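You operate a simulated robot arm through the tools that you are given. There is no shell and no other tool. Be economical: measure what you need, move in short steps, check, and stop when the job is done.

You are at the controls of a simulated robot arm. One attempt, no reset.

Task
Stack the 36 mm wood block from the middle grid paper on top of the 28 mm wood block. Take the white funnel on the middle grid paper and put it away on the steel bench, by the shaker. Put the tin that says "43" from the left end of the right bench on the flat shield there and the tin labelled "41" on the left kiosk desk. Press the middle up key three times. Take the chalk and leave it on the cream placard on the left grid paper. Stack the honeycomb disc that says "57" from the front of the sorting table on top of the honeycomb disc marked "23". The order is free.

Only the result counts: the job must be done as asked and must still hold three seconds after the hand-in. Knocking over, shifting, dropping, spilling or breaking anything else fails it.

Robot
A 7-joint arm with a two-finger parallel gripper on a trunk, on a base that drives. Base frame: it is fixed to the floor where the robot stands at the start and does not move with it; the origin is under the middle of the robot, x ahead of it, y to its left, z up; the surface under the hand at the start is at about z = 810. Readings come in mm, degrees, newtons and seconds.
Its first joint turns from -166.0 to 166.0 degrees. Places, roughly: chalk (3x3x10 cm) [1400, 1900, 900]; flat shield (15x10x1 cm) [1200, 300, 800]; honeycomb disc [-2500, 3250, 750]; left kiosk desk [700, 1500, 1000]; middle up key [500, 500, 1000]; placard [1500, 1750, 750]; steel bench, by the shaker (44x19 cm) [-4680, 2760, 860]; tin [1000, 500, 750]; white funnel (9x9x6 cm) [1100, -100, 800]; wood block [1000, -250, 750]. Payload 1.57 kg.
The tool frame sits at the grasp point between the pads (the TCP): z along the fingers, y along the line on which they close. The tips reach 30 mm beyond it. Largest opening 110 mm; finger width 24, thickness 12; the body of the gripper, 48 by 112 mm, starts 78 mm behind the TCP.
Orientation is told as [roll, pitch, yaw] about the base's x, y, z axes, in that order, counted from this pose: with the fingers straight down and closing along the base's y, the tool's x points along the base's -x, its y along +y and its z along -z.

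Tools
- The arm moves only by the tool nudge_tool. Its arguments are lists of equal length, an entry for each row: "grip": the finger opening in mm, from 0 to 110; "dp": the shift along the tool's x, y, z in mm, a list of three; "rotation": the turn, a rotation vector about the tool's x, y, z in degrees, a list of three. In form: {"grip": [grip, ...], "dp": [[dx, dy, dz], ...], "rotation": [[rx, ry, rz], ...]}. A call has 1 to 10 rows; each row shifts and turns the commanded pose from where the row before left it, along the tool's axes as they then stand. Each row takes 0.2 s and may step no farther than 50 mm and 8.6 degrees from the row before; otherwise, or with a gripper value out of range, the whole call is refused. A pose out of reach is approached as far as the arm can. The call stops where the force on the tool passes 40 N (or 10 N more than at its start, if that is more) or the arm is blocked; 0.2 s more then pass. Each finger travels about 108 mm/s and halts on what it meets, pressing with about 36 N; the grip force reading is that of the motor and also rises with nothing between the fingers. The clock runs only during rows and for 0.2 s after the last one: add rows that do not move to give the fingers time. The reply holds the time, the measured pose of the TCP, the force on the tool along the base axes, the opening and the grip force, in the units named above and with some noise, with the torque about the TCP (base axes, N m) and any sound that the robot's microphone picked up.
- Cameras (640 x 400 px; columns grow to the right, rows downward): "scene" is now at [495.2, 187.3, 1382.6]; the picture's right is [-0.14, -0.99, 0.00], its down [-0.82, 0.12, -0.56] and it looks along [0.56, -0.08, -0.83] (base axes); focal length 214 px, centre (320, 200). "wrist" rides on the gripper at [70, 16, -141] in the tool frame; the picture's right is [-0.23, 0.97, 0.00], its down [-0.85, -0.20, -0.48] and it looks along [-0.47, -0.11, 0.88] (tool axes); focal length 222 px, centre (320, 200). There is no depth. A picture from a camera that has moved, and an enlarged one, comes with that camera's place and axes in the base frame and with its lens.
- grab_frame(camera): a new picture of that camera. The clock stands still meanwhile.
- slide_trunk(by): slides the trunk up (or, below 0, down) by that many mm; the arm and the scene camera ride with it, the base frame stays. It gives what a move gives, with no picture.
- drive_base(legs): drives the robot by 1 to 6 legs, each [ahead, left, turn to the left] in mm, mm and degrees, along the robot's own axes; the way and the turn of a leg run together, so that a leg with both is an arc; at most 1500 mm and 180 degrees a leg. The arm and the cameras ride along, it lands a little off, and it stops where it bumps. It gives what a move gives.
- turn_head(pan, tilt): turns the head with the scene camera to pan (to the left, within 103 degrees either way) and tilt (down, from -29 to 69), counted from straight ahead of the robot. It gives what a move gives.
- zoom(camera, box): a new picture of the part [left, top, right, bottom] of that camera's present view, enlarged. The clock stands still meanwhile.
- close_job(): hands the job in; it is judged then, once.

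Go step by step. Nothing tells you exact positions but the pictures and the camera data: compare them with the known pose of the tool, close in by small moves and look again before you grip or let go. The budget is 196 turns and 162 pictures, counting those below and the enlarged ones. Unless the task says otherwise, let go and move clear before handing in.

The tools are called after "Emit:" as name(argument=value, ...) on one line, values as JSON. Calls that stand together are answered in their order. nudge_tool: Moves the arm, as the interface text tells. Its arguments: {"type":"object","properties":{"grip":{"type":"array"},"dp":{"type":"array"},"rotation":{"type":"array"}},"required":["grip","dp","rotation"]} The other tools are called the same way: slide_trunk (by) slides the trunk up or down; drive_base (legs) drives the base; turn_head (pan, tilt) turns the head that bears the scene camera; grab_frame (camera) takes a picture; zoom (camera, box) takes an enlarged picture of a part of a camera's view; close_job () hands the job in.

At the start:

```text
t: 0.0
tool_pos: [551.7, -178.9, 1353.6]
orientation: [2.9, -0.1, 0.4]
contact_force: [1.0, 0.8, -0.1]
moment: [0.0, 0.01, -0.02]
grip_width: 110.1
finger_force: 0.1
trunk travel left (down, up): [-450.0, 160.0]
robot x, y, heading: [-1.0, -1.2, 0.2]
head pan, tilt: [-8.1, 55.8]
```

scene: 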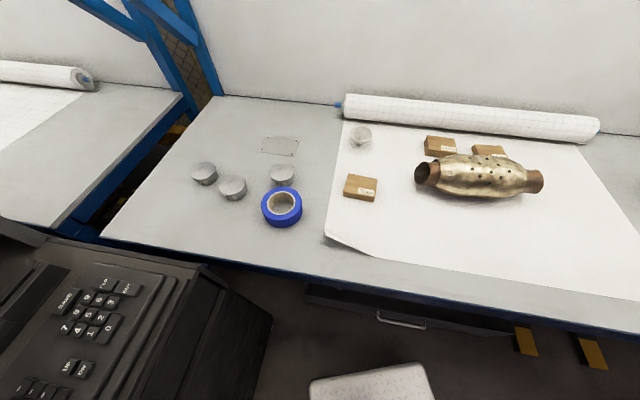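
wrist: 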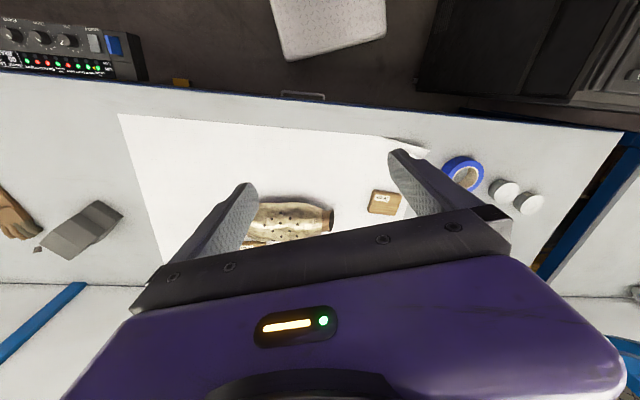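

I see the right bench with four tins/tape, a shield plate outline, grid paper with blocks and the funnel, and a kiosk at left. I start by enlarging the parts of the view.

Emit:
zoom(camera="scene", box=[170, 110, 330, 240])

Emit:
zoom(camera="scene", box=[320, 90, 560, 240])

Emit:
zoom(camera="scene", box=[0, 210, 280, 400])

```text
3.08 times, centred on (250, 175) of scene
camera zoom: at [495.2, 187.3, 1382.6], right [-0.14, -0.99, 0.0], down [-0.82, 0.12, -0.56], along [0.56, -0.08, -0.83], focal length 660 px, centre (535, 277)
```

zoom: 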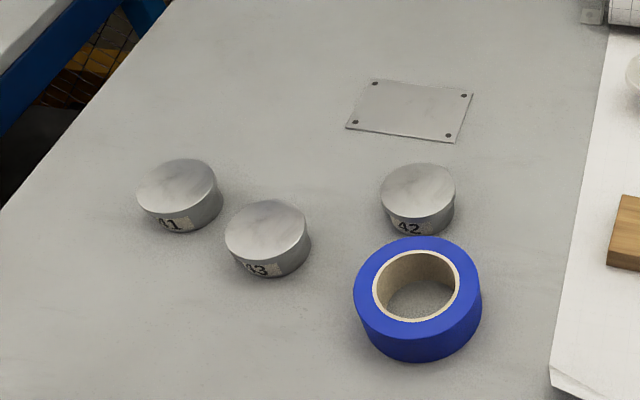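

```text
2.67 times, centred on (440, 165) of scene
camera zoom: at [495.2, 187.3, 1382.6], right [-0.14, -0.99, 0.0], down [-0.82, 0.12, -0.56], along [0.56, -0.08, -0.83], focal length 572 px, centre (0, 293)
```

zoom: 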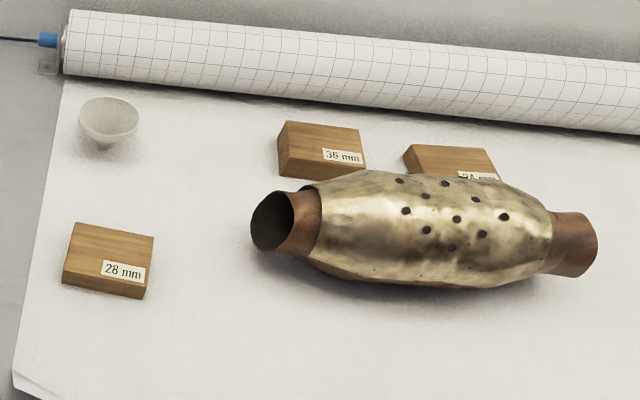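

```text
2.11 times, centred on (140, 305) of scene
camera zoom: at [495.2, 187.3, 1382.6], right [-0.14, -0.99, 0.0], down [-0.82, 0.12, -0.56], along [0.56, -0.08, -0.83], focal length 452 px, centre (699, -21)
```

zoom: 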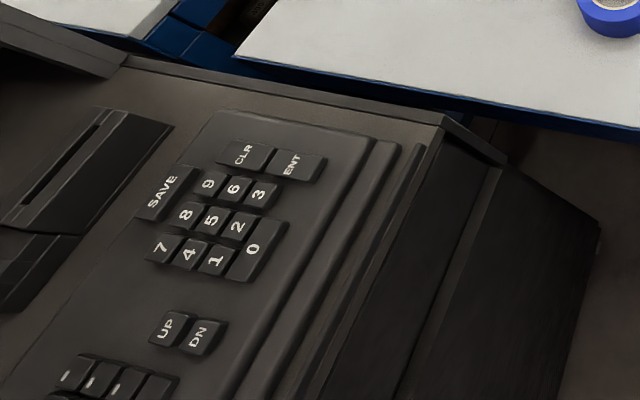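

The up key of the middle kiosk appears near (523, 544, ~1000). Now I look around to the left.

Emit:
turn_head(pan=50, tilt=35)

Emit:
grab_frame(camera="scene")

Emit:
turn_head(pan=100, tilt=25)

Emit:
grab_frame(camera="scene")

```text
t: 1.3
tool_pos: [551.9, -179.3, 1353.7]
orientation: [3.0, -0.2, 0.3]
contact_force: [0.4, -0.2, 0.4]
moment: [-0.02, 0.01, -0.03]
grip_width: 109.9
finger_force: 0.1
trunk travel left (down, up): [-450.0, 160.0]
robot x, y, heading: [-2.7, -2.0, 0.1]
head pan, tilt: [50.0, 35.0]
```

```text
156 pictures are left
camera scene: at [481.3, 264.8, 1411.8], right [0.77, -0.64, 0.0], down [-0.37, -0.44, -0.82], along [0.53, 0.63, -0.57], focal length 214 px, centre (320, 200)
```

scene: 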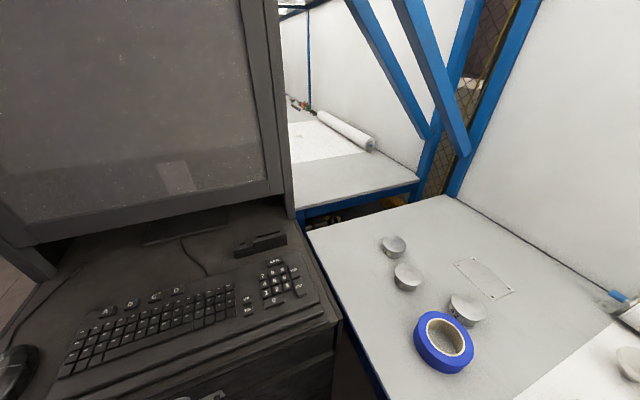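

```text
t: 2.5
tool_pos: [551.2, -179.5, 1352.9]
orientation: [2.9, -0.1, 0.4]
contact_force: [0.3, 0.0, -0.3]
moment: [-0.01, 0.02, -0.02]
grip_width: 109.9
finger_force: 0.1
trunk travel left (down, up): [-450.0, 160.0]
robot x, y, heading: [-1.5, 2.2, -0.1]
head pan, tilt: [100.0, 25.0]
```

```text
155 pictures are left
camera scene: at [408.7, 288.1, 1427.6], right [0.98, 0.17, 0.0], down [0.07, -0.42, -0.91], along [-0.16, 0.89, -0.42], focal length 214 px, centre (320, 200)
```

scene: 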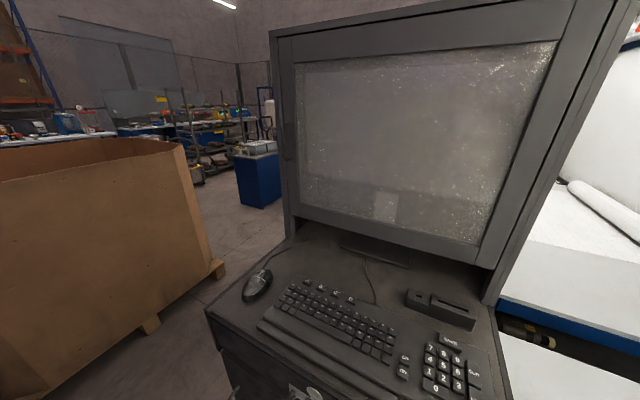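

The middle kiosk is left of me facing me, with a large crate behind-left. I look straight down ahead to judge the clearance between base and bench.

Emit:
turn_head(pan=0, tilt=69)

Emit:
grab_frame(camera="scene")

Emit:
turn_head(pan=-60, tilt=40)

Emit:
grab_frame(camera="scene")

```text
t: 4.2
tool_pos: [550.1, -180.0, 1353.2]
orientation: [2.9, -0.1, 0.4]
contact_force: [-0.3, -0.7, 0.6]
moment: [0.02, 0.06, 0.02]
grip_width: 109.9
finger_force: 0.1
trunk travel left (down, up): [-450.0, 160.0]
robot x, y, heading: [3.6, 1.2, -0.1]
head pan, tilt: [0.0, 68.8]
```

```text
154 pictures are left
camera scene: at [480.6, 197.4, 1368.2], right [0.0, -1.0, 0.0], down [-0.93, 0.0, -0.36], along [0.36, 0.0, -0.93], focal length 214 px, centre (320, 200)
```

scene: 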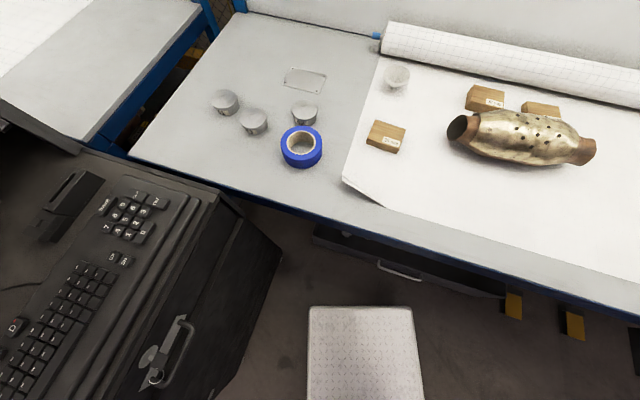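

```text
t: 5.5
tool_pos: [551.5, -179.1, 1353.0]
orientation: [2.9, -0.1, 0.5]
contact_force: [0.2, 0.4, -0.3]
moment: [0.04, -0.01, -0.03]
grip_width: 110.2
finger_force: 0.1
trunk travel left (down, up): [-450.0, 160.0]
robot x, y, heading: [-0.7, 0.7, 0.1]
head pan, tilt: [-60.0, 40.0]
```

```text
153 pictures are left
camera scene: at [467.2, 123.8, 1404.3], right [-0.87, -0.5, 0.0], down [-0.32, 0.56, -0.77], along [0.38, -0.66, -0.64], focal length 214 px, centre (320, 200)
```

scene: 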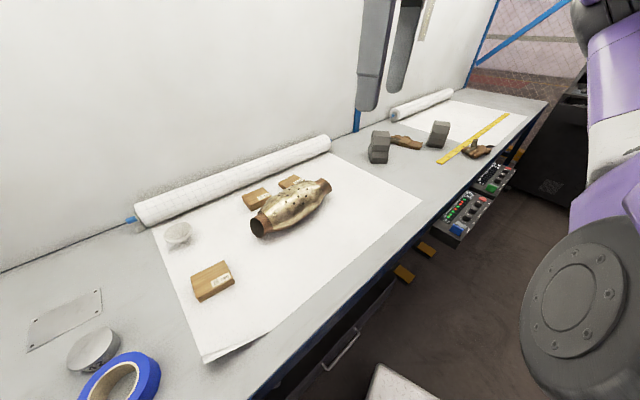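

The base front is about 230 mm from the bench edge, so I drive a little ahead and to the right to reach the 36 mm block. The hand stays high.

Emit:
drive_base(legs=[[100, -300, 0]])

Emit:
turn_head(pan=-20, tilt=55)

Emit:
grab_frame(camera="scene")

Emit:
grab_frame(camera="wrist")

```text
t: 7.6
tool_pos: [630.1, -456.4, 1353.8]
orientation: [3.0, -0.1, 0.3]
contact_force: [-0.1, 0.5, -0.8]
moment: [0.01, -0.01, -0.02]
grip_width: 110.0
finger_force: 0.1
trunk travel left (down, up): [-450.0, 160.0]
robot x, y, heading: [78.7, -274.7, 0.1]
head pan, tilt: [-60.0, 40.0]
```

```text
t: 8.7
tool_pos: [630.4, -456.5, 1353.4]
orientation: [3.0, -0.1, 0.4]
contact_force: [0.0, -0.3, -0.3]
moment: [0.02, 0.07, 0.03]
grip_width: 110.1
finger_force: 0.2
trunk travel left (down, up): [-450.0, 160.0]
robot x, y, heading: [78.6, -282.1, 0.3]
head pan, tilt: [-20.0, 55.0]
```

```text
152 pictures are left
camera scene: at [570.7, -103.5, 1383.6], right [-0.34, -0.94, 0.0], down [-0.77, 0.28, -0.57], along [0.54, -0.2, -0.82], focal length 214 px, centre (320, 200)
```

scene: 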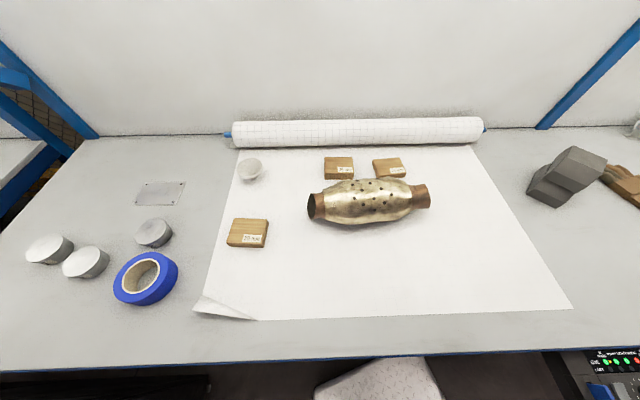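

```text
151 pictures are left
camera wrist: at [560.2, -446.6, 1494.7], right [0.22, 0.97, 0.05], down [0.86, -0.22, 0.47], along [0.47, -0.06, -0.88], focal length 222 px, centre (320, 200)
```

wrist: 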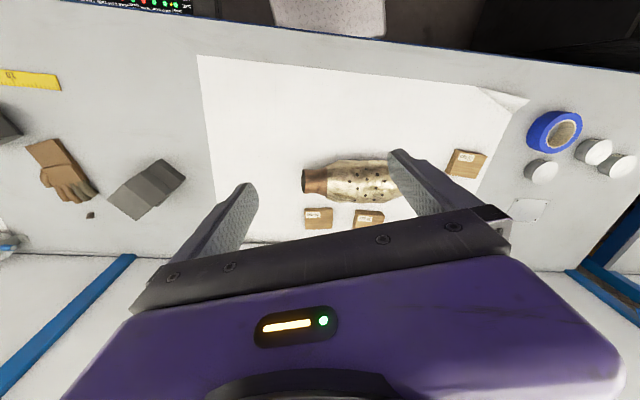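

I enlarge the block area for measurement.

Emit:
zoom(camera="scene", box=[220, 140, 440, 277])

Emit:
zoom(camera="scene", box=[10, 160, 210, 310])

```text
2.91 times, centred on (330, 208) of scene
camera zoom: at [570.7, -103.5, 1383.6], right [-0.34, -0.94, 0.0], down [-0.77, 0.28, -0.57], along [0.54, -0.2, -0.82], focal length 624 px, centre (291, 175)
```

zoom: 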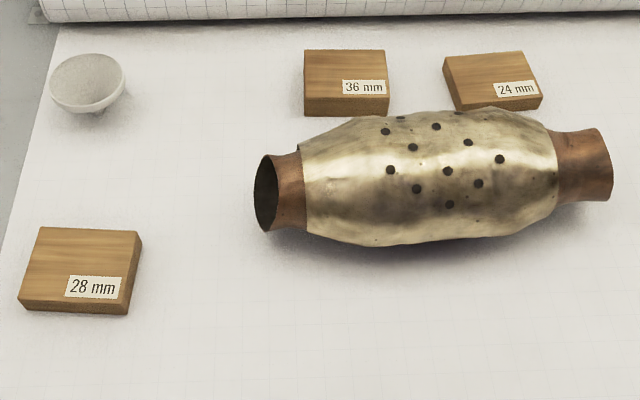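

```text
2.67 times, centred on (110, 235) of scene
camera zoom: at [570.7, -103.5, 1383.6], right [-0.34, -0.94, 0.0], down [-0.77, 0.28, -0.57], along [0.54, -0.2, -0.82], focal length 572 px, centre (880, 107)
```

zoom: 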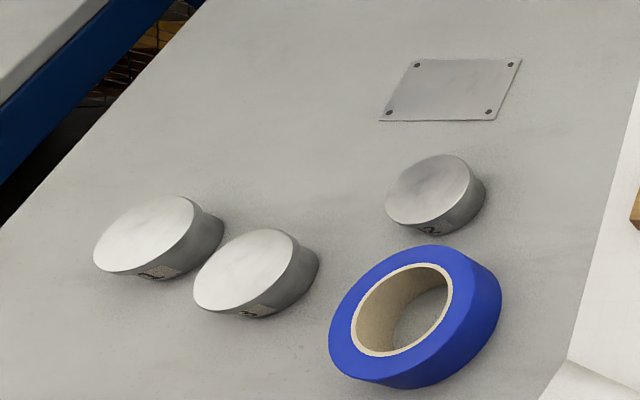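

Blocks measured: the 36 mm one at about (1043, -341) with its short side at -20°, and the 28 mm one at (899, -5). I bring the hand above the 36 mm block and turn it to grip across the short side.

Emit:
nudge_tool(grip=[110, 110, 110, 110, 110, 110, 110, 110, 110, 110], dp=[[0, 0, 0], [-41, 12, 25], [-41, 12, 25], [-41, 12, 25], [-41, 12, 25], [-41, 12, 25], [-41, 12, 25], [-41, 12, 25], [-41, 12, 25], [-41, 12, 25]], rotation=[[3, 0, 0], [0, 0, 0], [0, 0, 0], [0, 0, 0], [0, 0, 0], [0, 0, 0], [0, 0, 0], [0, 0, 0], [0, 0, 0], [0, 0, 0]])

Emit:
nudge_tool(grip=[110, 110, 110, 110, 110, 110, 110, 110, 110], dp=[[0, 0, 0], [0, 0, 0], [0, 0, 0], [0, 0, 0], [0, 0, 0], [0, 0, 0], [0, 0, 0], [0, 0, 0], [0, 0, 0]], rotation=[[0, 0, -7.7], [0, 0, -7.7], [0, 0, -7.7], [0, 0, -7.7], [0, 0, -7.7], [0, 0, -7.7], [0, 0, -7.7], [0, 0, -7.7], [0, 0, -7.7]])

Emit:
grab_frame(camera="wrist")

```text
t: 10.9
tool_pos: [1000.5, -344.4, 1127.3]
orientation: [-0.1, -0.2, 0.4]
contact_force: [-1.0, -0.9, -0.9]
moment: [0.05, -0.03, 0.01]
grip_width: 110.1
finger_force: 0.1
trunk travel left (down, up): [-450.0, 160.0]
robot x, y, heading: [79.4, -276.9, 0.1]
head pan, tilt: [-20.0, 55.0]
```

```text
t: 12.9
tool_pos: [965.1, -353.6, 1118.8]
orientation: [0.1, -0.1, 30.0]
contact_force: [0.4, 0.2, 0.9]
moment: [0.0, 0.01, -0.04]
grip_width: 110.2
finger_force: 0.0
out of reach, approached as far as the arm can: row 4, 5, 6, 7, 8, 9
trunk travel left (down, up): [-450.0, 160.0]
robot x, y, heading: [77.4, -274.7, -0.0]
head pan, tilt: [-20.0, 55.0]
```

```text
148 pictures are left
camera wrist: at [897.1, -373.3, 1260.8], right [-0.29, 0.96, 0.0], down [0.84, 0.25, 0.48], along [0.46, 0.14, -0.88], focal length 222 px, centre (320, 200)
```

wrist: 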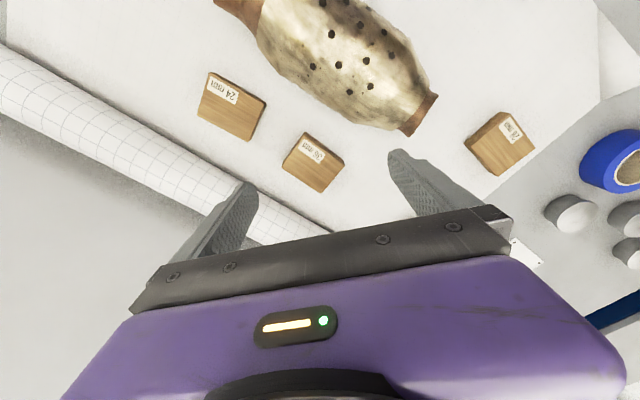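

Yaw stops at about 30° that way, so I try the equivalent turn the other way round.

Emit:
nudge_tool(grip=[110, 110, 110, 110, 110, 110, 110, 110, 110, 110], dp=[[0, 0, 0], [0, 0, 0], [0, 0, 0], [0, 0, 0], [0, 0, 0], [0, 0, 0], [0, 0, 0], [0, 0, 0], [0, 0, 0], [0, 0, 0]], rotation=[[0, 0, 8.5], [0, 0, 8.5], [0, 0, 8.5], [0, 0, 8.5], [0, 0, 8.5], [0, 0, 8.5], [0, 0, 8.5], [0, 0, 8.5], [0, 0, 8.5], [0, 0, 8.5]])

Emit:
nudge_tool(grip=[110, 110, 110, 110, 110, 110, 110], dp=[[0, 0, 0], [0, 0, 0], [0, 0, 0], [0, 0, 0], [0, 0, 0], [0, 0, 0], [0, 0, 0]], rotation=[[0, 0, 7.9], [0, 0, 7.9], [0, 0, 7.9], [0, 0, 7.9], [0, 0, 7.9], [0, 0, 7.9], [0, 0, 7.9]])

Emit:
grab_frame(camera="wrist")

```text
t: 15.1
tool_pos: [965.0, -352.8, 1120.9]
orientation: [0.0, 0.1, -55.2]
contact_force: [-0.3, -0.2, 0.2]
moment: [0.0, 0.0, -0.01]
grip_width: 109.9
finger_force: 0.0
trunk travel left (down, up): [-450.0, 160.0]
robot x, y, heading: [74.7, -278.5, 0.1]
head pan, tilt: [-20.0, 55.0]
```

```text
t: 16.7
tool_pos: [966.3, -351.8, 1120.1]
orientation: [-0.1, 0.0, -110.3]
contact_force: [0.9, 0.7, 1.5]
moment: [-0.02, 0.0, 0.01]
grip_width: 110.2
finger_force: 0.2
trunk travel left (down, up): [-450.0, 160.0]
robot x, y, heading: [81.5, -275.6, -0.1]
head pan, tilt: [-20.0, 55.0]
```

```text
147 pictures are left
camera wrist: at [1005.9, -292.0, 1261.2], right [0.83, -0.55, 0.0], down [-0.49, -0.73, 0.48], along [-0.27, -0.4, -0.88], focal length 222 px, centre (320, 200)
```

wrist: 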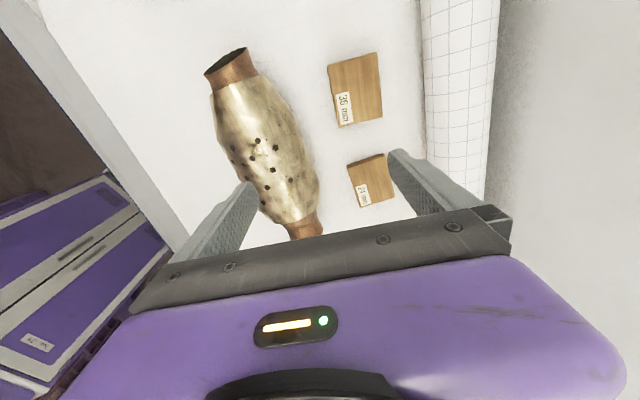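

It works at yaw -110°, and the wrist view confirms the block at (1044, -342). I move above it and check.

Emit:
nudge_tool(grip=[110, 110, 110, 110, 110], dp=[[9.1, 17.4, 40], [9.1, 17.4, 40], [9.1, 17.4, 40], [9.1, 17.4, 40], [0, 0, 0]], rotation=[[0, 0, 0], [0, 0, 0], [0, 0, 0], [0, 0, 0], [0, 0, 0]])

Emit:
grab_frame(camera="wrist")

Emit:
grab_frame(camera="scene")

```text
t: 17.9
tool_pos: [1045.6, -342.0, 960.2]
orientation: [-0.1, 0.0, -110.3]
contact_force: [-0.3, 0.3, -0.3]
moment: [0.04, -0.01, 0.04]
grip_width: 110.1
finger_force: 0.2
trunk travel left (down, up): [-450.0, 160.0]
robot x, y, heading: [78.0, -278.2, 0.0]
head pan, tilt: [-20.0, 55.0]
```

```text
146 pictures are left
camera wrist: at [1084.2, -281.7, 1101.3], right [0.83, -0.55, 0.0], down [-0.48, -0.73, 0.48], along [-0.26, -0.4, -0.88], focal length 222 px, centre (320, 200)
```

wrist: 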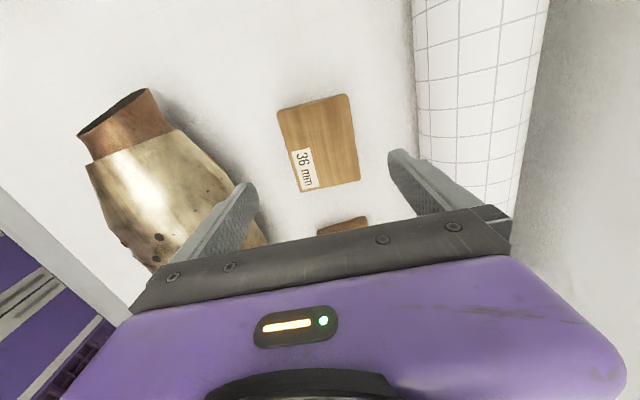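

```text
145 pictures are left
camera scene: at [570.8, -103.8, 1383.6], right [-0.34, -0.94, 0.0], down [-0.77, 0.28, -0.57], along [0.54, -0.2, -0.82], focal length 214 px, centre (320, 200)
```

scene: 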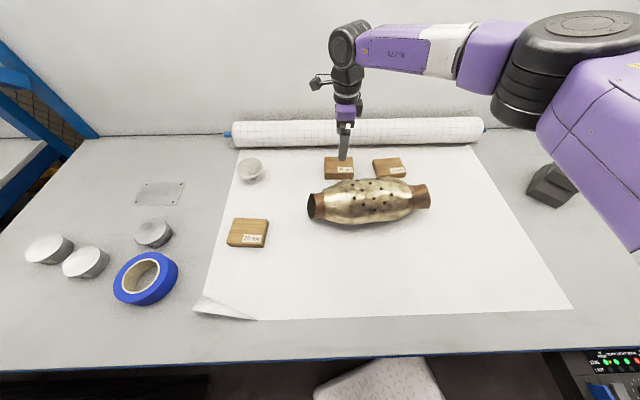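

The block is centred between the fingers; I descend and grip.

Emit:
nudge_tool(grip=[110, 110, 110, 110, 110], dp=[[2, 1, 30], [0, 0, 30], [0, 0, 25], [0, 0, 20], [0, 0, 8]], rotation=[[0, 0, 0], [0, 0, 0], [0, 0, 0], [0, 0, 0], [0, 0, 0]])

Emit:
grab_frame(camera="wrist")

Emit:
zoom(camera="scene", box=[280, 80, 440, 220])

```text
t: 19.1
tool_pos: [1044.6, -339.8, 845.9]
orientation: [-0.1, 0.0, -110.2]
contact_force: [-0.9, 1.0, 0.4]
moment: [-0.01, -0.03, 0.01]
grip_width: 110.0
finger_force: 0.2
trunk travel left (down, up): [-450.0, 160.0]
robot x, y, heading: [81.4, -276.3, -0.2]
head pan, tilt: [-20.0, 55.0]
```

```text
144 pictures are left
camera wrist: at [1084.6, -280.0, 987.1], right [0.83, -0.55, 0.0], down [-0.48, -0.73, 0.48], along [-0.27, -0.4, -0.88], focal length 222 px, centre (320, 200)
```

wrist: 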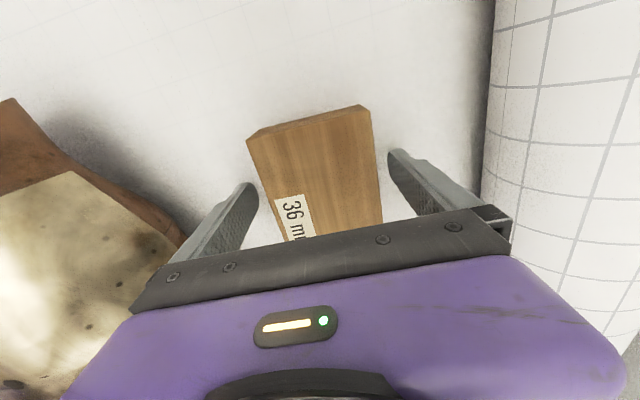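

```text
2.86 times, centred on (360, 150) of scene
camera zoom: at [570.8, -103.7, 1383.6], right [-0.34, -0.94, 0.0], down [-0.77, 0.28, -0.57], along [0.54, -0.2, -0.82], focal length 613 px, centre (206, 343)
```

zoom: 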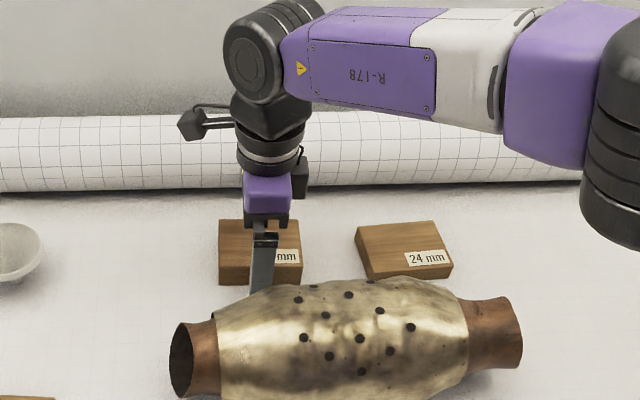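

Fingers straddle the block with no contact yet. I close and lift.

Emit:
nudge_tool(grip=[0, 0, 0, 0, 0, 0, 0], dp=[[0, 0, 0], [0, 0, 0], [0, 0, 0], [0, 0, -25], [0, 0, -40], [0, 0, -45], [0, 0, -45]], rotation=[[0, 0, 0], [0, 0, 0], [0, 0, 0], [0, 0, 0], [0, 0, 0], [0, 0, 0], [0, 0, 0]])

Emit:
grab_frame(camera="wrist")

```text
t: 20.7
tool_pos: [1045.6, -339.0, 1002.5]
orientation: [0.0, 0.0, -110.2]
contact_force: [0.7, 0.3, -2.3]
moment: [0.02, 0.02, 0.03]
grip_width: 79.7
finger_force: 36.2
trunk travel left (down, up): [-450.0, 160.0]
robot x, y, heading: [77.9, -273.9, -0.2]
head pan, tilt: [-20.0, 55.0]
```

```text
142 pictures are left
camera wrist: at [1084.4, -279.4, 1142.0], right [0.83, -0.55, 0.0], down [-0.48, -0.73, 0.48], along [-0.27, -0.4, -0.88], focal length 222 px, centre (320, 200)
```

wrist: 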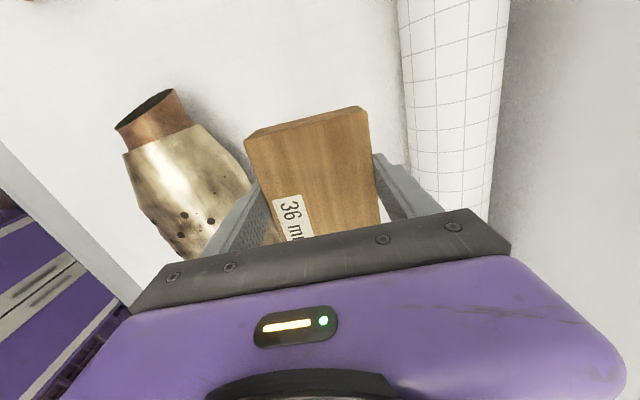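

The block is held (79.7 mm). I carry it past the 28 mm block so the wrist camera can see that block clearly.

Emit:
nudge_tool(grip=[0, 0, 0, 0, 0, 0, 0, 0, 0, 0], dp=[[39.2, -25.4, 0], [39.2, -25.4, 0], [39.2, -25.4, 0], [39.2, -25.4, 0], [39.2, -25.4, 0], [39.2, -25.4, 0], [39.2, -25.4, 0], [39.2, -25.4, 0], [39.2, -25.4, 0], [0, 0, 0]], rotation=[[0, 0, 0], [0, 0, 0], [0, 0, 0], [0, 0, 0], [0, 0, 0], [0, 0, 0], [0, 0, 0], [0, 0, 0], [0, 0, 0], [0, 0, 0]])

Emit:
grab_frame(camera="wrist")

Emit:
grab_frame(camera="scene")

```text
t: 22.9
tool_pos: [951.1, 71.2, 1002.7]
orientation: [0.0, 0.0, -110.3]
contact_force: [0.4, 0.3, -1.9]
moment: [0.01, -0.02, -0.01]
grip_width: 79.1
finger_force: 35.5
trunk travel left (down, up): [-450.0, 160.0]
robot x, y, heading: [81.5, -276.5, 0.4]
head pan, tilt: [-20.0, 55.0]
```

```text
141 pictures are left
camera wrist: at [990.0, 131.4, 1143.2], right [0.83, -0.55, 0.0], down [-0.48, -0.73, 0.48], along [-0.26, -0.4, -0.88], focal length 222 px, centre (320, 200)
```

wrist: 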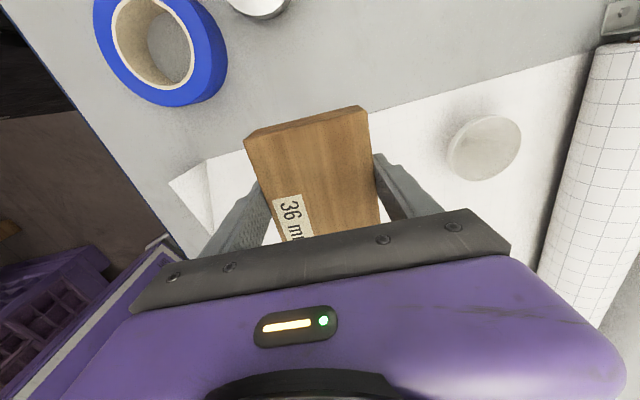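

```text
140 pictures are left
camera scene: at [570.9, -103.6, 1383.6], right [-0.34, -0.94, 0.0], down [-0.77, 0.28, -0.57], along [0.54, -0.2, -0.82], focal length 214 px, centre (320, 200)
```

scene: 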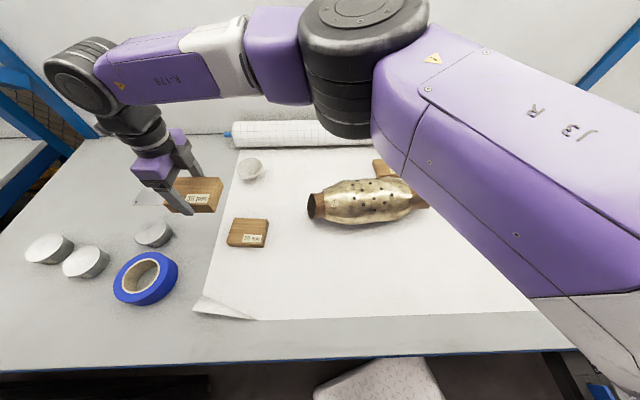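

The held block hides the view here; I back off so the 28 mm block lies ahead of the hand.

Emit:
nudge_tool(grip=[0, 0, 0, 0, 0, 0], dp=[[-42, -4.5, 0], [-42, -4.5, 0], [-42, -4.5, 0], [-42, -4.5, 0], [-42, -4.5, 0], [0, 0, 0]], rotation=[[0, 0, 0], [0, 0, 0], [0, 0, 0], [0, 0, 0], [0, 0, 0], [0, 0, 0]])

Emit:
grab_frame(camera="wrist")

```text
t: 24.3
tool_pos: [857.3, -117.8, 1002.1]
orientation: [-0.1, 0.0, -110.3]
contact_force: [1.3, 0.2, -1.8]
moment: [0.0, 0.01, 0.0]
grip_width: 79.4
finger_force: 35.5
trunk travel left (down, up): [-450.0, 160.0]
robot x, y, heading: [81.2, -274.9, 0.3]
head pan, tilt: [-20.0, 55.0]
```

```text
139 pictures are left
camera wrist: at [897.6, -57.6, 1142.9], right [0.83, -0.55, 0.0], down [-0.48, -0.73, 0.48], along [-0.26, -0.4, -0.88], focal length 222 px, centre (320, 200)
```

wrist: 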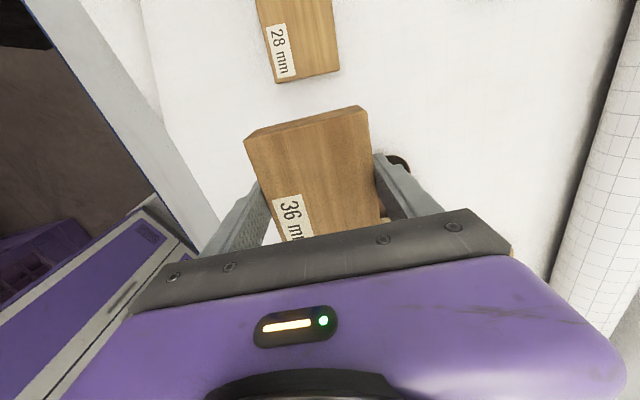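

I back off a bit more to see the whole 28 mm block, and enlarge the scene view of it.

Emit:
nudge_tool(grip=[0, 0, 0, 0], dp=[[-30, 5, -25], [-30, 5, -25], [-10, 0, -25], [0, 0, 0]], rotation=[[0, 0, 0], [0, 0, 0], [0, 0, 0], [0, 0, 0]])

Emit:
grab_frame(camera="wrist")

Emit:
zoom(camera="scene", box=[200, 180, 328, 280])

```text
t: 25.3
tool_pos: [844.8, -188.2, 1077.3]
orientation: [-0.1, -0.1, -110.3]
contact_force: [-0.1, 0.0, -1.4]
moment: [-0.02, -0.02, 0.01]
grip_width: 79.4
finger_force: 36.1
trunk travel left (down, up): [-450.0, 160.0]
robot x, y, heading: [77.8, -275.4, 0.1]
head pan, tilt: [-20.0, 55.0]
```

```text
138 pictures are left
camera wrist: at [884.1, -128.5, 1219.1], right [0.83, -0.55, 0.0], down [-0.48, -0.73, 0.48], along [-0.26, -0.4, -0.88], focal length 222 px, centre (320, 200)
```

wrist: 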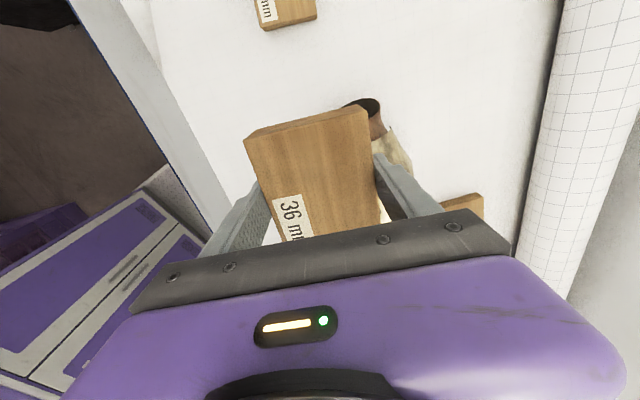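

```text
4.00 times, centred on (264, 230) of scene
camera zoom: at [571.0, -103.6, 1383.6], right [-0.34, -0.94, 0.0], down [-0.77, 0.28, -0.57], along [0.54, -0.2, -0.82], focal length 858 px, centre (544, 80)
```

zoom: 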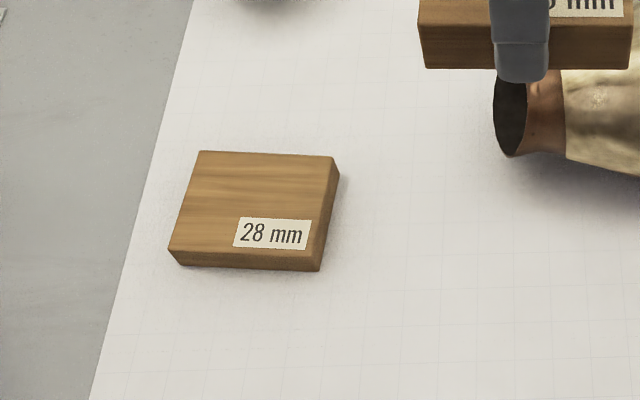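

The 28 mm block's centre is about (902, -3), long axis at about 67.5°. I move the held block above it and compare.

Emit:
nudge_tool(grip=[0, 0, 0, 0, 0, 0, 0], dp=[[39.5, -1.9, 27], [39.5, -1.9, 27], [39.5, -1.9, 27], [39.5, -1.9, 27], [39.5, -1.9, 27], [0, 0, 20], [0, 0, 0]], rotation=[[0, 0, 0], [0, 0, 0], [0, 0, 0], [0, 0, 0], [0, 0, 0], [0, 0, 2.2], [0, 0, 0]])

Emit:
zoom(camera="scene", box=[200, 180, 328, 280])

Emit:
grab_frame(camera="wrist")

```text
t: 26.9
tool_pos: [904.8, -0.8, 919.7]
orientation: [-0.1, 0.0, -112.5]
contact_force: [0.0, 0.2, -2.5]
moment: [0.0, 0.01, -0.03]
grip_width: 79.4
finger_force: 35.8
trunk travel left (down, up): [-450.0, 160.0]
robot x, y, heading: [80.8, -281.3, 0.1]
head pan, tilt: [-20.0, 55.0]
```

```text
4.00 times, centred on (264, 230) of scene
camera zoom: at [570.8, -103.6, 1383.6], right [-0.34, -0.94, 0.0], down [-0.77, 0.28, -0.57], along [0.54, -0.2, -0.82], focal length 858 px, centre (544, 80)
```

zoom: 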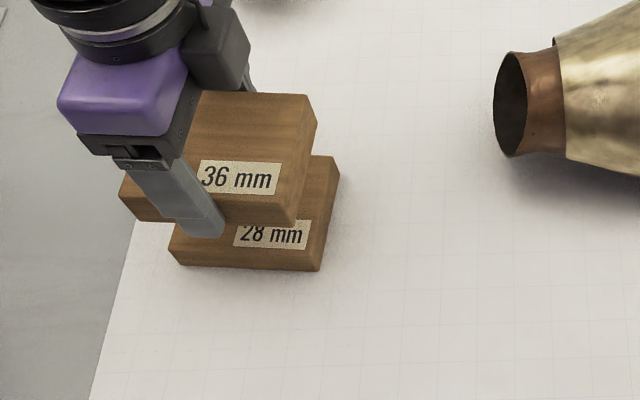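

```text
135 pictures are left
camera wrist: at [945.6, 58.6, 1062.4], right [0.81, -0.58, 0.0], down [-0.51, -0.71, 0.48], along [-0.28, -0.39, -0.88], focal length 222 px, centre (320, 200)
```

wrist: 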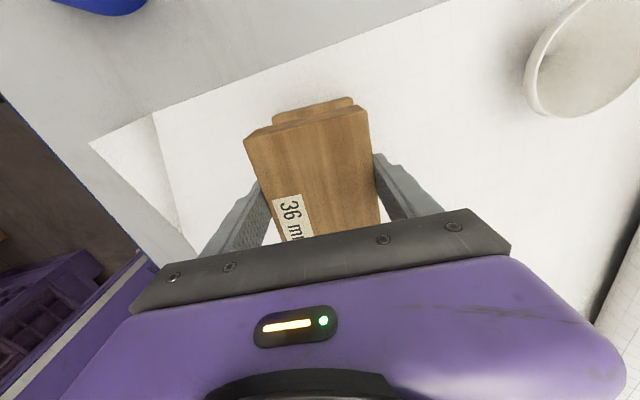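

The alignment agrees within a few mm in both cameras. I lower it gently.

Emit:
nudge_tool(grip=[0, 0, 0, 0, 0], dp=[[0, 0, 25], [0, 0, 12], [0, 0, 4], [0, 0, 2], [0, 0, 0]], rotation=[[0, 0, 0], [0, 0, 0], [0, 0, 0], [0, 0, 0], [0, 0, 0]])

Emit:
zoom(camera="scene", box=[200, 180, 328, 280])

```text
t: 28.1
tool_pos: [903.3, -0.8, 878.8]
orientation: [-0.1, 0.0, -112.5]
contact_force: [0.1, -0.7, -1.7]
moment: [0.0, -0.01, -0.02]
grip_width: 79.1
finger_force: 35.6
trunk travel left (down, up): [-450.0, 160.0]
robot x, y, heading: [77.8, -277.4, 0.3]
head pan, tilt: [-20.0, 55.0]
```

```text
4.00 times, centred on (264, 230) of scene
camera zoom: at [570.9, -103.6, 1383.6], right [-0.34, -0.94, 0.0], down [-0.77, 0.28, -0.57], along [0.54, -0.2, -0.82], focal length 858 px, centre (544, 80)
```

zoom: 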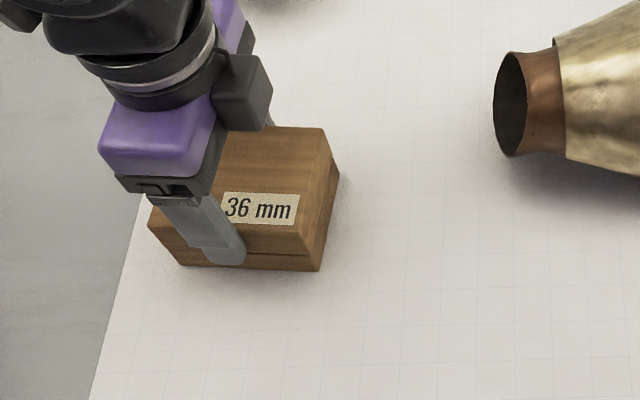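

Nearly touching; I continue in small steps.

Emit:
nudge_tool(grip=[0, 0, 0, 0], dp=[[-3, 0, 1.5], [0, 0, 1.5], [0, 0, 1], [0, 0, 0]], rotation=[[0, 0, 0], [0, 0, 0], [0, 0, 0], [0, 0, 0]])

```text
t: 29.1
tool_pos: [903.4, -4.7, 875.6]
orientation: [-0.1, 0.0, -112.5]
contact_force: [-0.5, 0.2, -2.1]
moment: [-0.01, -0.01, -0.02]
grip_width: 79.5
finger_force: 36.2
trunk travel left (down, up): [-450.0, 160.0]
robot x, y, heading: [80.5, -277.0, 0.1]
head pan, tilt: [-20.0, 55.0]
```

Emit:
nudge_tool(grip=[0, 0, 0, 0, 0], dp=[[0, 0, 1], [0, 0, 1], [0, 0, 1], [0, 0, 0.7], [0, 0, 0]], rotation=[[0, 0, 0], [0, 0, 0], [0, 0, 0], [0, 0, 0], [0, 0, 0]])

```text
t: 30.3
tool_pos: [902.8, -4.2, 873.9]
orientation: [0.1, 0.1, -112.5]
contact_force: [-2.5, -2.9, 17.5]
moment: [-0.47, 0.18, -0.03]
grip_width: 79.4
finger_force: 35.8
trunk travel left (down, up): [-450.0, 160.0]
robot x, y, heading: [75.7, -276.1, 0.4]
head pan, tilt: [-20.0, 55.0]
```

Contact felt at z ≈ 874. I ease off, open and rise.

Emit:
nudge_tool(grip=[0, 95, 105, 105, 105, 105, 105], dp=[[0, 0, -1.2], [0, 0, 0], [0, 0, 0], [0, 0, 0], [0, 0, -30], [0, 0, -45], [0, 0, -45]], rotation=[[0, 0, 0], [0, 0, 0], [0, 0, 0], [0, 0, 0], [0, 0, 0], [0, 0, 0], [0, 0, 0]])

Emit:
zoom(camera="scene", box=[0, 150, 280, 325])

Emit:
grab_frame(camera="wrist")

```text
t: 31.9
tool_pos: [903.6, -3.1, 991.9]
orientation: [-0.1, -0.1, -112.6]
contact_force: [0.1, 0.3, 0.5]
moment: [-0.01, 0.01, 0.03]
grip_width: 105.0
finger_force: 0.1
trunk travel left (down, up): [-450.0, 160.0]
robot x, y, heading: [82.9, -276.2, -0.2]
head pan, tilt: [-20.0, 55.0]
```

```text
2.29 times, centred on (140, 238) of scene
camera zoom: at [571.1, -103.6, 1383.4], right [-0.34, -0.94, 0.0], down [-0.77, 0.28, -0.57], along [0.54, -0.2, -0.82], focal length 490 px, centre (731, 114)
```

zoom: 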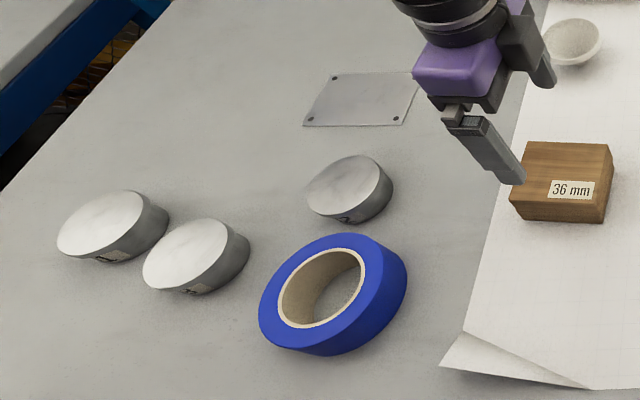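

```text
132 pictures are left
camera wrist: at [945.0, 55.2, 1133.1], right [0.81, -0.58, 0.0], down [-0.51, -0.71, 0.48], along [-0.28, -0.39, -0.88], focal length 222 px, centre (320, 200)
```

wrist: 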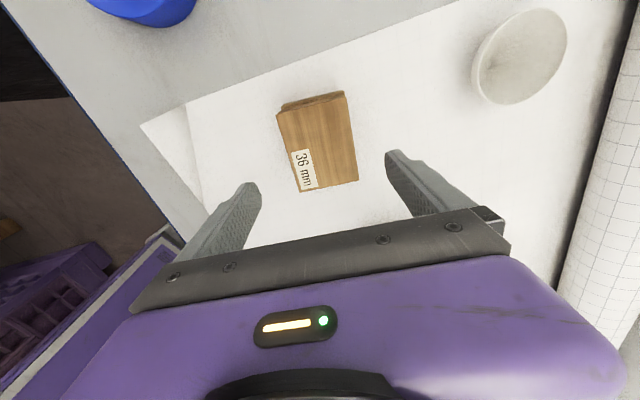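

The stack stands well. Tins measured: 43 at (950, 402), 41 at (1023, 503), shield at (1148, 253). The bench runs at about 71°, so I retract and level the hand to yaw 0 before repositioning the base.

Emit:
nudge_tool(grip=[105, 105, 105, 105, 105, 105, 105, 105, 105, 105], dp=[[-32, -26.4, -27], [-32, -26.4, -27], [-32, -26.4, -27], [-32, -26.4, -27], [-32, -26.4, -27], [0, 0, -20], [0, 0, -20], [0, 0, 0], [0, 0, 0], [0, 0, 0]], rotation=[[0, 0, 0], [0, 0, 0], [0, 0, 0], [0, 0, 0], [0, 0, 0], [0, 0, -8], [0, 0, -8], [0, 0, -8], [0, 0, -8], [0, 0, -8]])

Emit:
nudge_tool(grip=[110, 110, 110, 110, 110, 110, 110, 110, 110], dp=[[0, 0, 0], [0, 0, 0], [0, 0, 0], [0, 0, 0], [0, 0, 0], [0, 0, 0], [0, 0, 0], [0, 0, 0], [0, 0, 0]], rotation=[[0, 0, -8], [0, 0, -8], [0, 0, -8], [0, 0, -8], [0, 0, -8], [0, 0, -8], [0, 0, -8], [0, 0, -8], [0, 0, -8]])

Emit:
turn_head(pan=20, tilt=69)

Emit:
grab_frame(camera="scene")

```text
t: 34.1
tool_pos: [721.0, -99.1, 1168.3]
orientation: [-0.1, 0.0, -72.4]
contact_force: [0.2, 0.5, 0.0]
moment: [0.03, -0.02, -0.01]
grip_width: 105.3
finger_force: 0.0
trunk travel left (down, up): [-450.0, 160.0]
robot x, y, heading: [79.2, -279.2, 0.0]
head pan, tilt: [-20.0, 55.0]
```

```text
t: 36.1
tool_pos: [719.8, -100.2, 1168.2]
orientation: [0.1, 0.1, -0.4]
contact_force: [0.1, -0.3, -0.2]
moment: [0.02, 0.04, 0.02]
grip_width: 110.1
finger_force: 0.1
trunk travel left (down, up): [-450.0, 160.0]
robot x, y, heading: [75.9, -274.9, -0.1]
head pan, tilt: [-20.0, 55.0]
```

```text
t: 37.2
tool_pos: [719.5, -101.6, 1168.1]
orientation: [0.1, 0.1, -0.4]
contact_force: [-0.1, 0.1, -0.2]
moment: [0.0, 0.0, -0.02]
grip_width: 109.9
finger_force: 0.1
trunk travel left (down, up): [-450.0, 160.0]
robot x, y, heading: [76.8, -279.1, 0.0]
head pan, tilt: [20.0, 68.8]
```

```text
131 pictures are left
camera scene: at [555.6, -59.9, 1368.2], right [0.34, -0.94, 0.0], down [-0.88, -0.32, -0.36], along [0.34, 0.12, -0.93], focal length 214 px, centre (320, 200)
```

scene: 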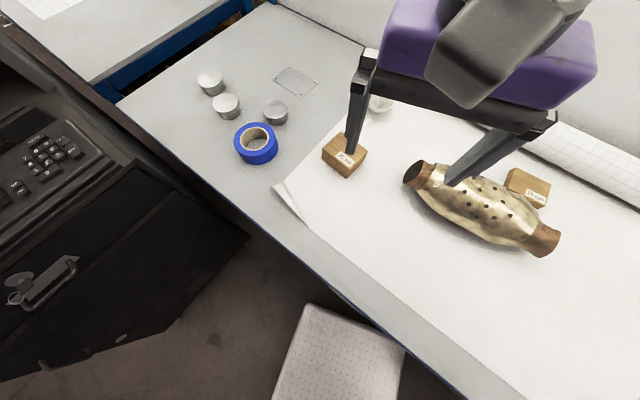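

The kiosk front face is about 480+ mm left, so there is room. I back off, slide left, turn to face the bench (-19°) and go in.

Emit:
drive_base(legs=[[-100, 0, 0], [0, 430, 0], [0, 0, -19], [150, 141, 0]])

Emit:
turn_head(pan=0, tilt=65)

Emit:
grab_frame(camera="scene")

Emit:
grab_frame(camera="wrist")

```text
t: 42.9
tool_pos: [831.1, 209.9, 1169.7]
orientation: [0.1, 0.1, -19.4]
contact_force: [0.1, 0.1, -0.5]
moment: [0.01, 0.0, 0.0]
grip_width: 109.9
finger_force: 0.1
trunk travel left (down, up): [-450.0, 160.0]
robot x, y, heading: [168.4, 248.4, -18.9]
head pan, tilt: [20.0, 68.8]
```

```text
t: 43.7
tool_pos: [830.7, 209.7, 1168.1]
orientation: [0.1, 0.1, -19.5]
contact_force: [-0.7, -0.3, 0.3]
moment: [-0.02, 0.01, -0.01]
grip_width: 110.1
finger_force: 0.1
trunk travel left (down, up): [-450.0, 160.0]
robot x, y, heading: [168.7, 254.7, -18.9]
head pan, tilt: [0.0, 65.0]
```

```text
130 pictures are left
camera scene: at [691.8, 280.1, 1372.0], right [-0.32, -0.95, 0.0], down [-0.86, 0.29, -0.42], along [0.4, -0.14, -0.91], focal length 214 px, centre (320, 200)
```

scene: 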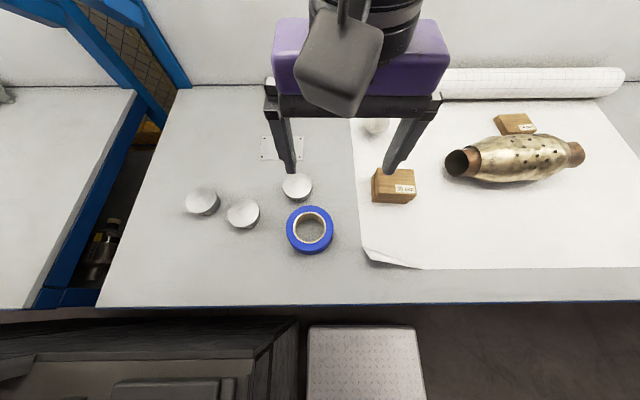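

```text
129 pictures are left
camera wrist: at [770.6, 248.3, 1309.9], right [0.54, 0.84, 0.0], down [0.74, -0.47, 0.48], along [0.4, -0.26, -0.88], focal length 222 px, centre (320, 200)
```

wrist: 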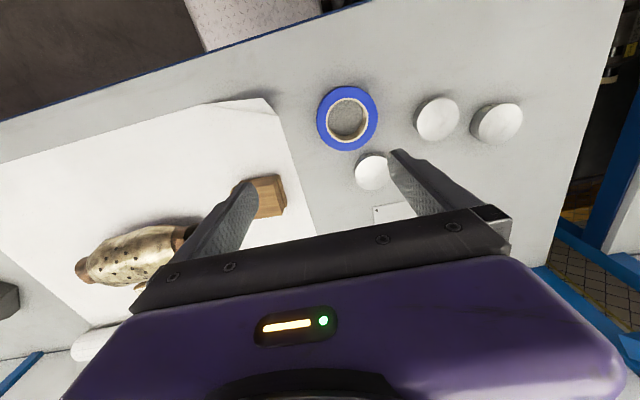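

I'm now square to the bench. Enlarging the tins for exact measurement.

Emit:
zoom(camera="scene", box=[170, 120, 350, 260])

```text
2.86 times, centred on (260, 190) of scene
camera zoom: at [691.8, 280.1, 1372.0], right [-0.32, -0.95, 0.0], down [-0.86, 0.29, -0.42], along [0.4, -0.14, -0.91], focal length 613 px, centre (491, 229)
```

zoom: 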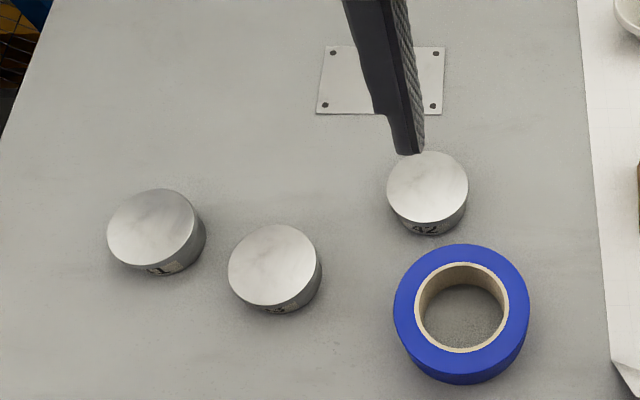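

Tin 43 is at (952, 402), top about z 850. I turn the hand to yaw 0 and go above it.

Emit:
nudge_tool(grip=[110, 110, 110, 110, 110, 110, 110, 110, 110, 110], dp=[[0, 0, 0], [0, 0, 0], [0, 0, 0], [-17.3, 27.4, 29.7], [-17.3, 27.4, 29.7], [-17.3, 27.4, 29.7], [-17.3, 27.4, 29.7], [-17.3, 27.4, 29.7], [-17.3, 27.4, 29.7], [-17.3, 27.4, 29.7]], rotation=[[0, 0, -6.5], [0, 0, -6.5], [0, 0, -6.4], [0, 0, 0], [0, 0, 0], [0, 0, 0], [0, 0, 0], [0, 0, 0], [0, 0, 0], [0, 0, 0]])

Emit:
grab_frame(camera="wrist")

Emit:
grab_frame(camera="scene")

```text
t: 45.9
tool_pos: [951.8, 403.5, 959.8]
orientation: [0.1, 0.1, 0.0]
contact_force: [-0.3, -1.1, 0.0]
moment: [0.04, -0.03, 0.03]
grip_width: 110.1
finger_force: 0.0
trunk travel left (down, up): [-450.0, 160.0]
robot x, y, heading: [165.7, 253.9, -19.0]
head pan, tilt: [0.0, 65.0]
```

```text
127 pictures are left
camera wrist: at [882.6, 419.1, 1101.5], right [0.23, 0.97, 0.0], down [0.86, -0.2, 0.48], along [0.47, -0.11, -0.88], focal length 222 px, centre (320, 200)
```

wrist: 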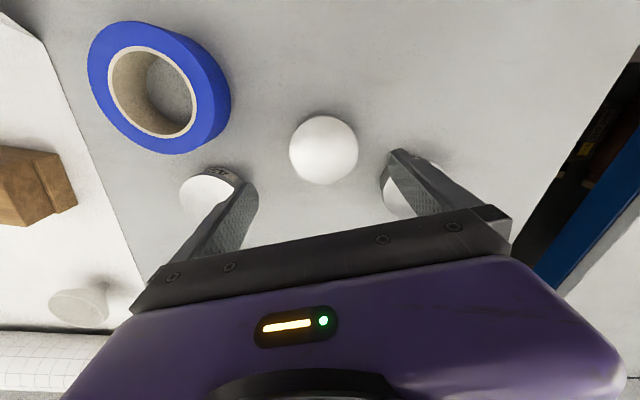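

```text
126 pictures are left
camera scene: at [691.6, 279.4, 1372.1], right [-0.32, -0.95, 0.0], down [-0.86, 0.29, -0.42], along [0.4, -0.14, -0.91], focal length 214 px, centre (320, 200)
```

scene: 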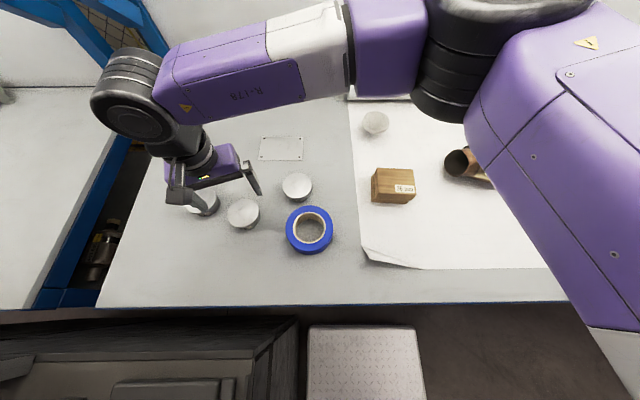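

Tin 43 is centred under the hand. Descending.

Emit:
nudge_tool(grip=[110, 110, 110, 110, 110], dp=[[-1, 1, 30], [0, 0, 30], [0, 0, 25], [0, 0, 20], [0, 0, 8]], rotation=[[0, 0, 0], [0, 0, 0], [0, 0, 0], [0, 0, 0], [0, 0, 0]])

Emit:
grab_frame(camera="wrist")

Emit:
zoom(camera="scene", box=[160, 130, 320, 260])

```text
t: 47.1
tool_pos: [952.5, 403.7, 846.4]
orientation: [0.0, -0.1, -0.1]
contact_force: [0.0, 0.0, 1.3]
moment: [0.04, -0.01, -0.01]
grip_width: 109.7
finger_force: 0.0
trunk travel left (down, up): [-450.0, 160.0]
robot x, y, heading: [166.3, 254.0, -19.1]
head pan, tilt: [0.0, 65.0]
```

```text
125 pictures are left
camera wrist: at [883.3, 419.5, 988.3], right [0.23, 0.97, 0.0], down [0.86, -0.2, 0.48], along [0.47, -0.11, -0.88], focal length 222 px, centre (320, 200)
```

wrist: 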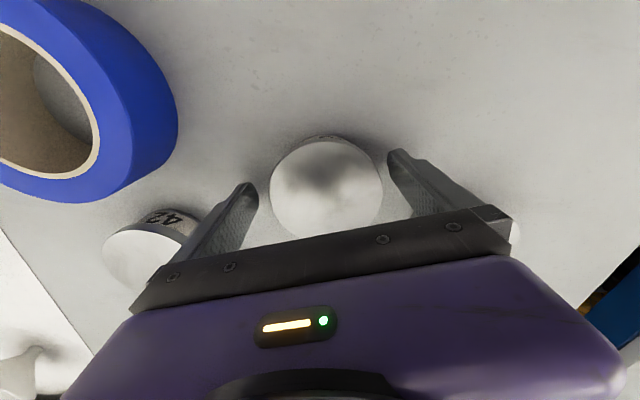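

```text
3.08 times, centred on (240, 195) of scene
camera zoom: at [691.7, 280.1, 1372.0], right [-0.32, -0.95, 0.0], down [-0.86, 0.29, -0.42], along [0.4, -0.14, -0.91], focal length 660 px, centre (566, 215)
```

zoom: 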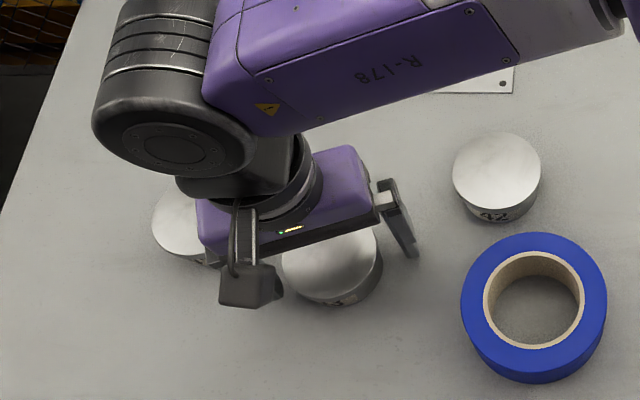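

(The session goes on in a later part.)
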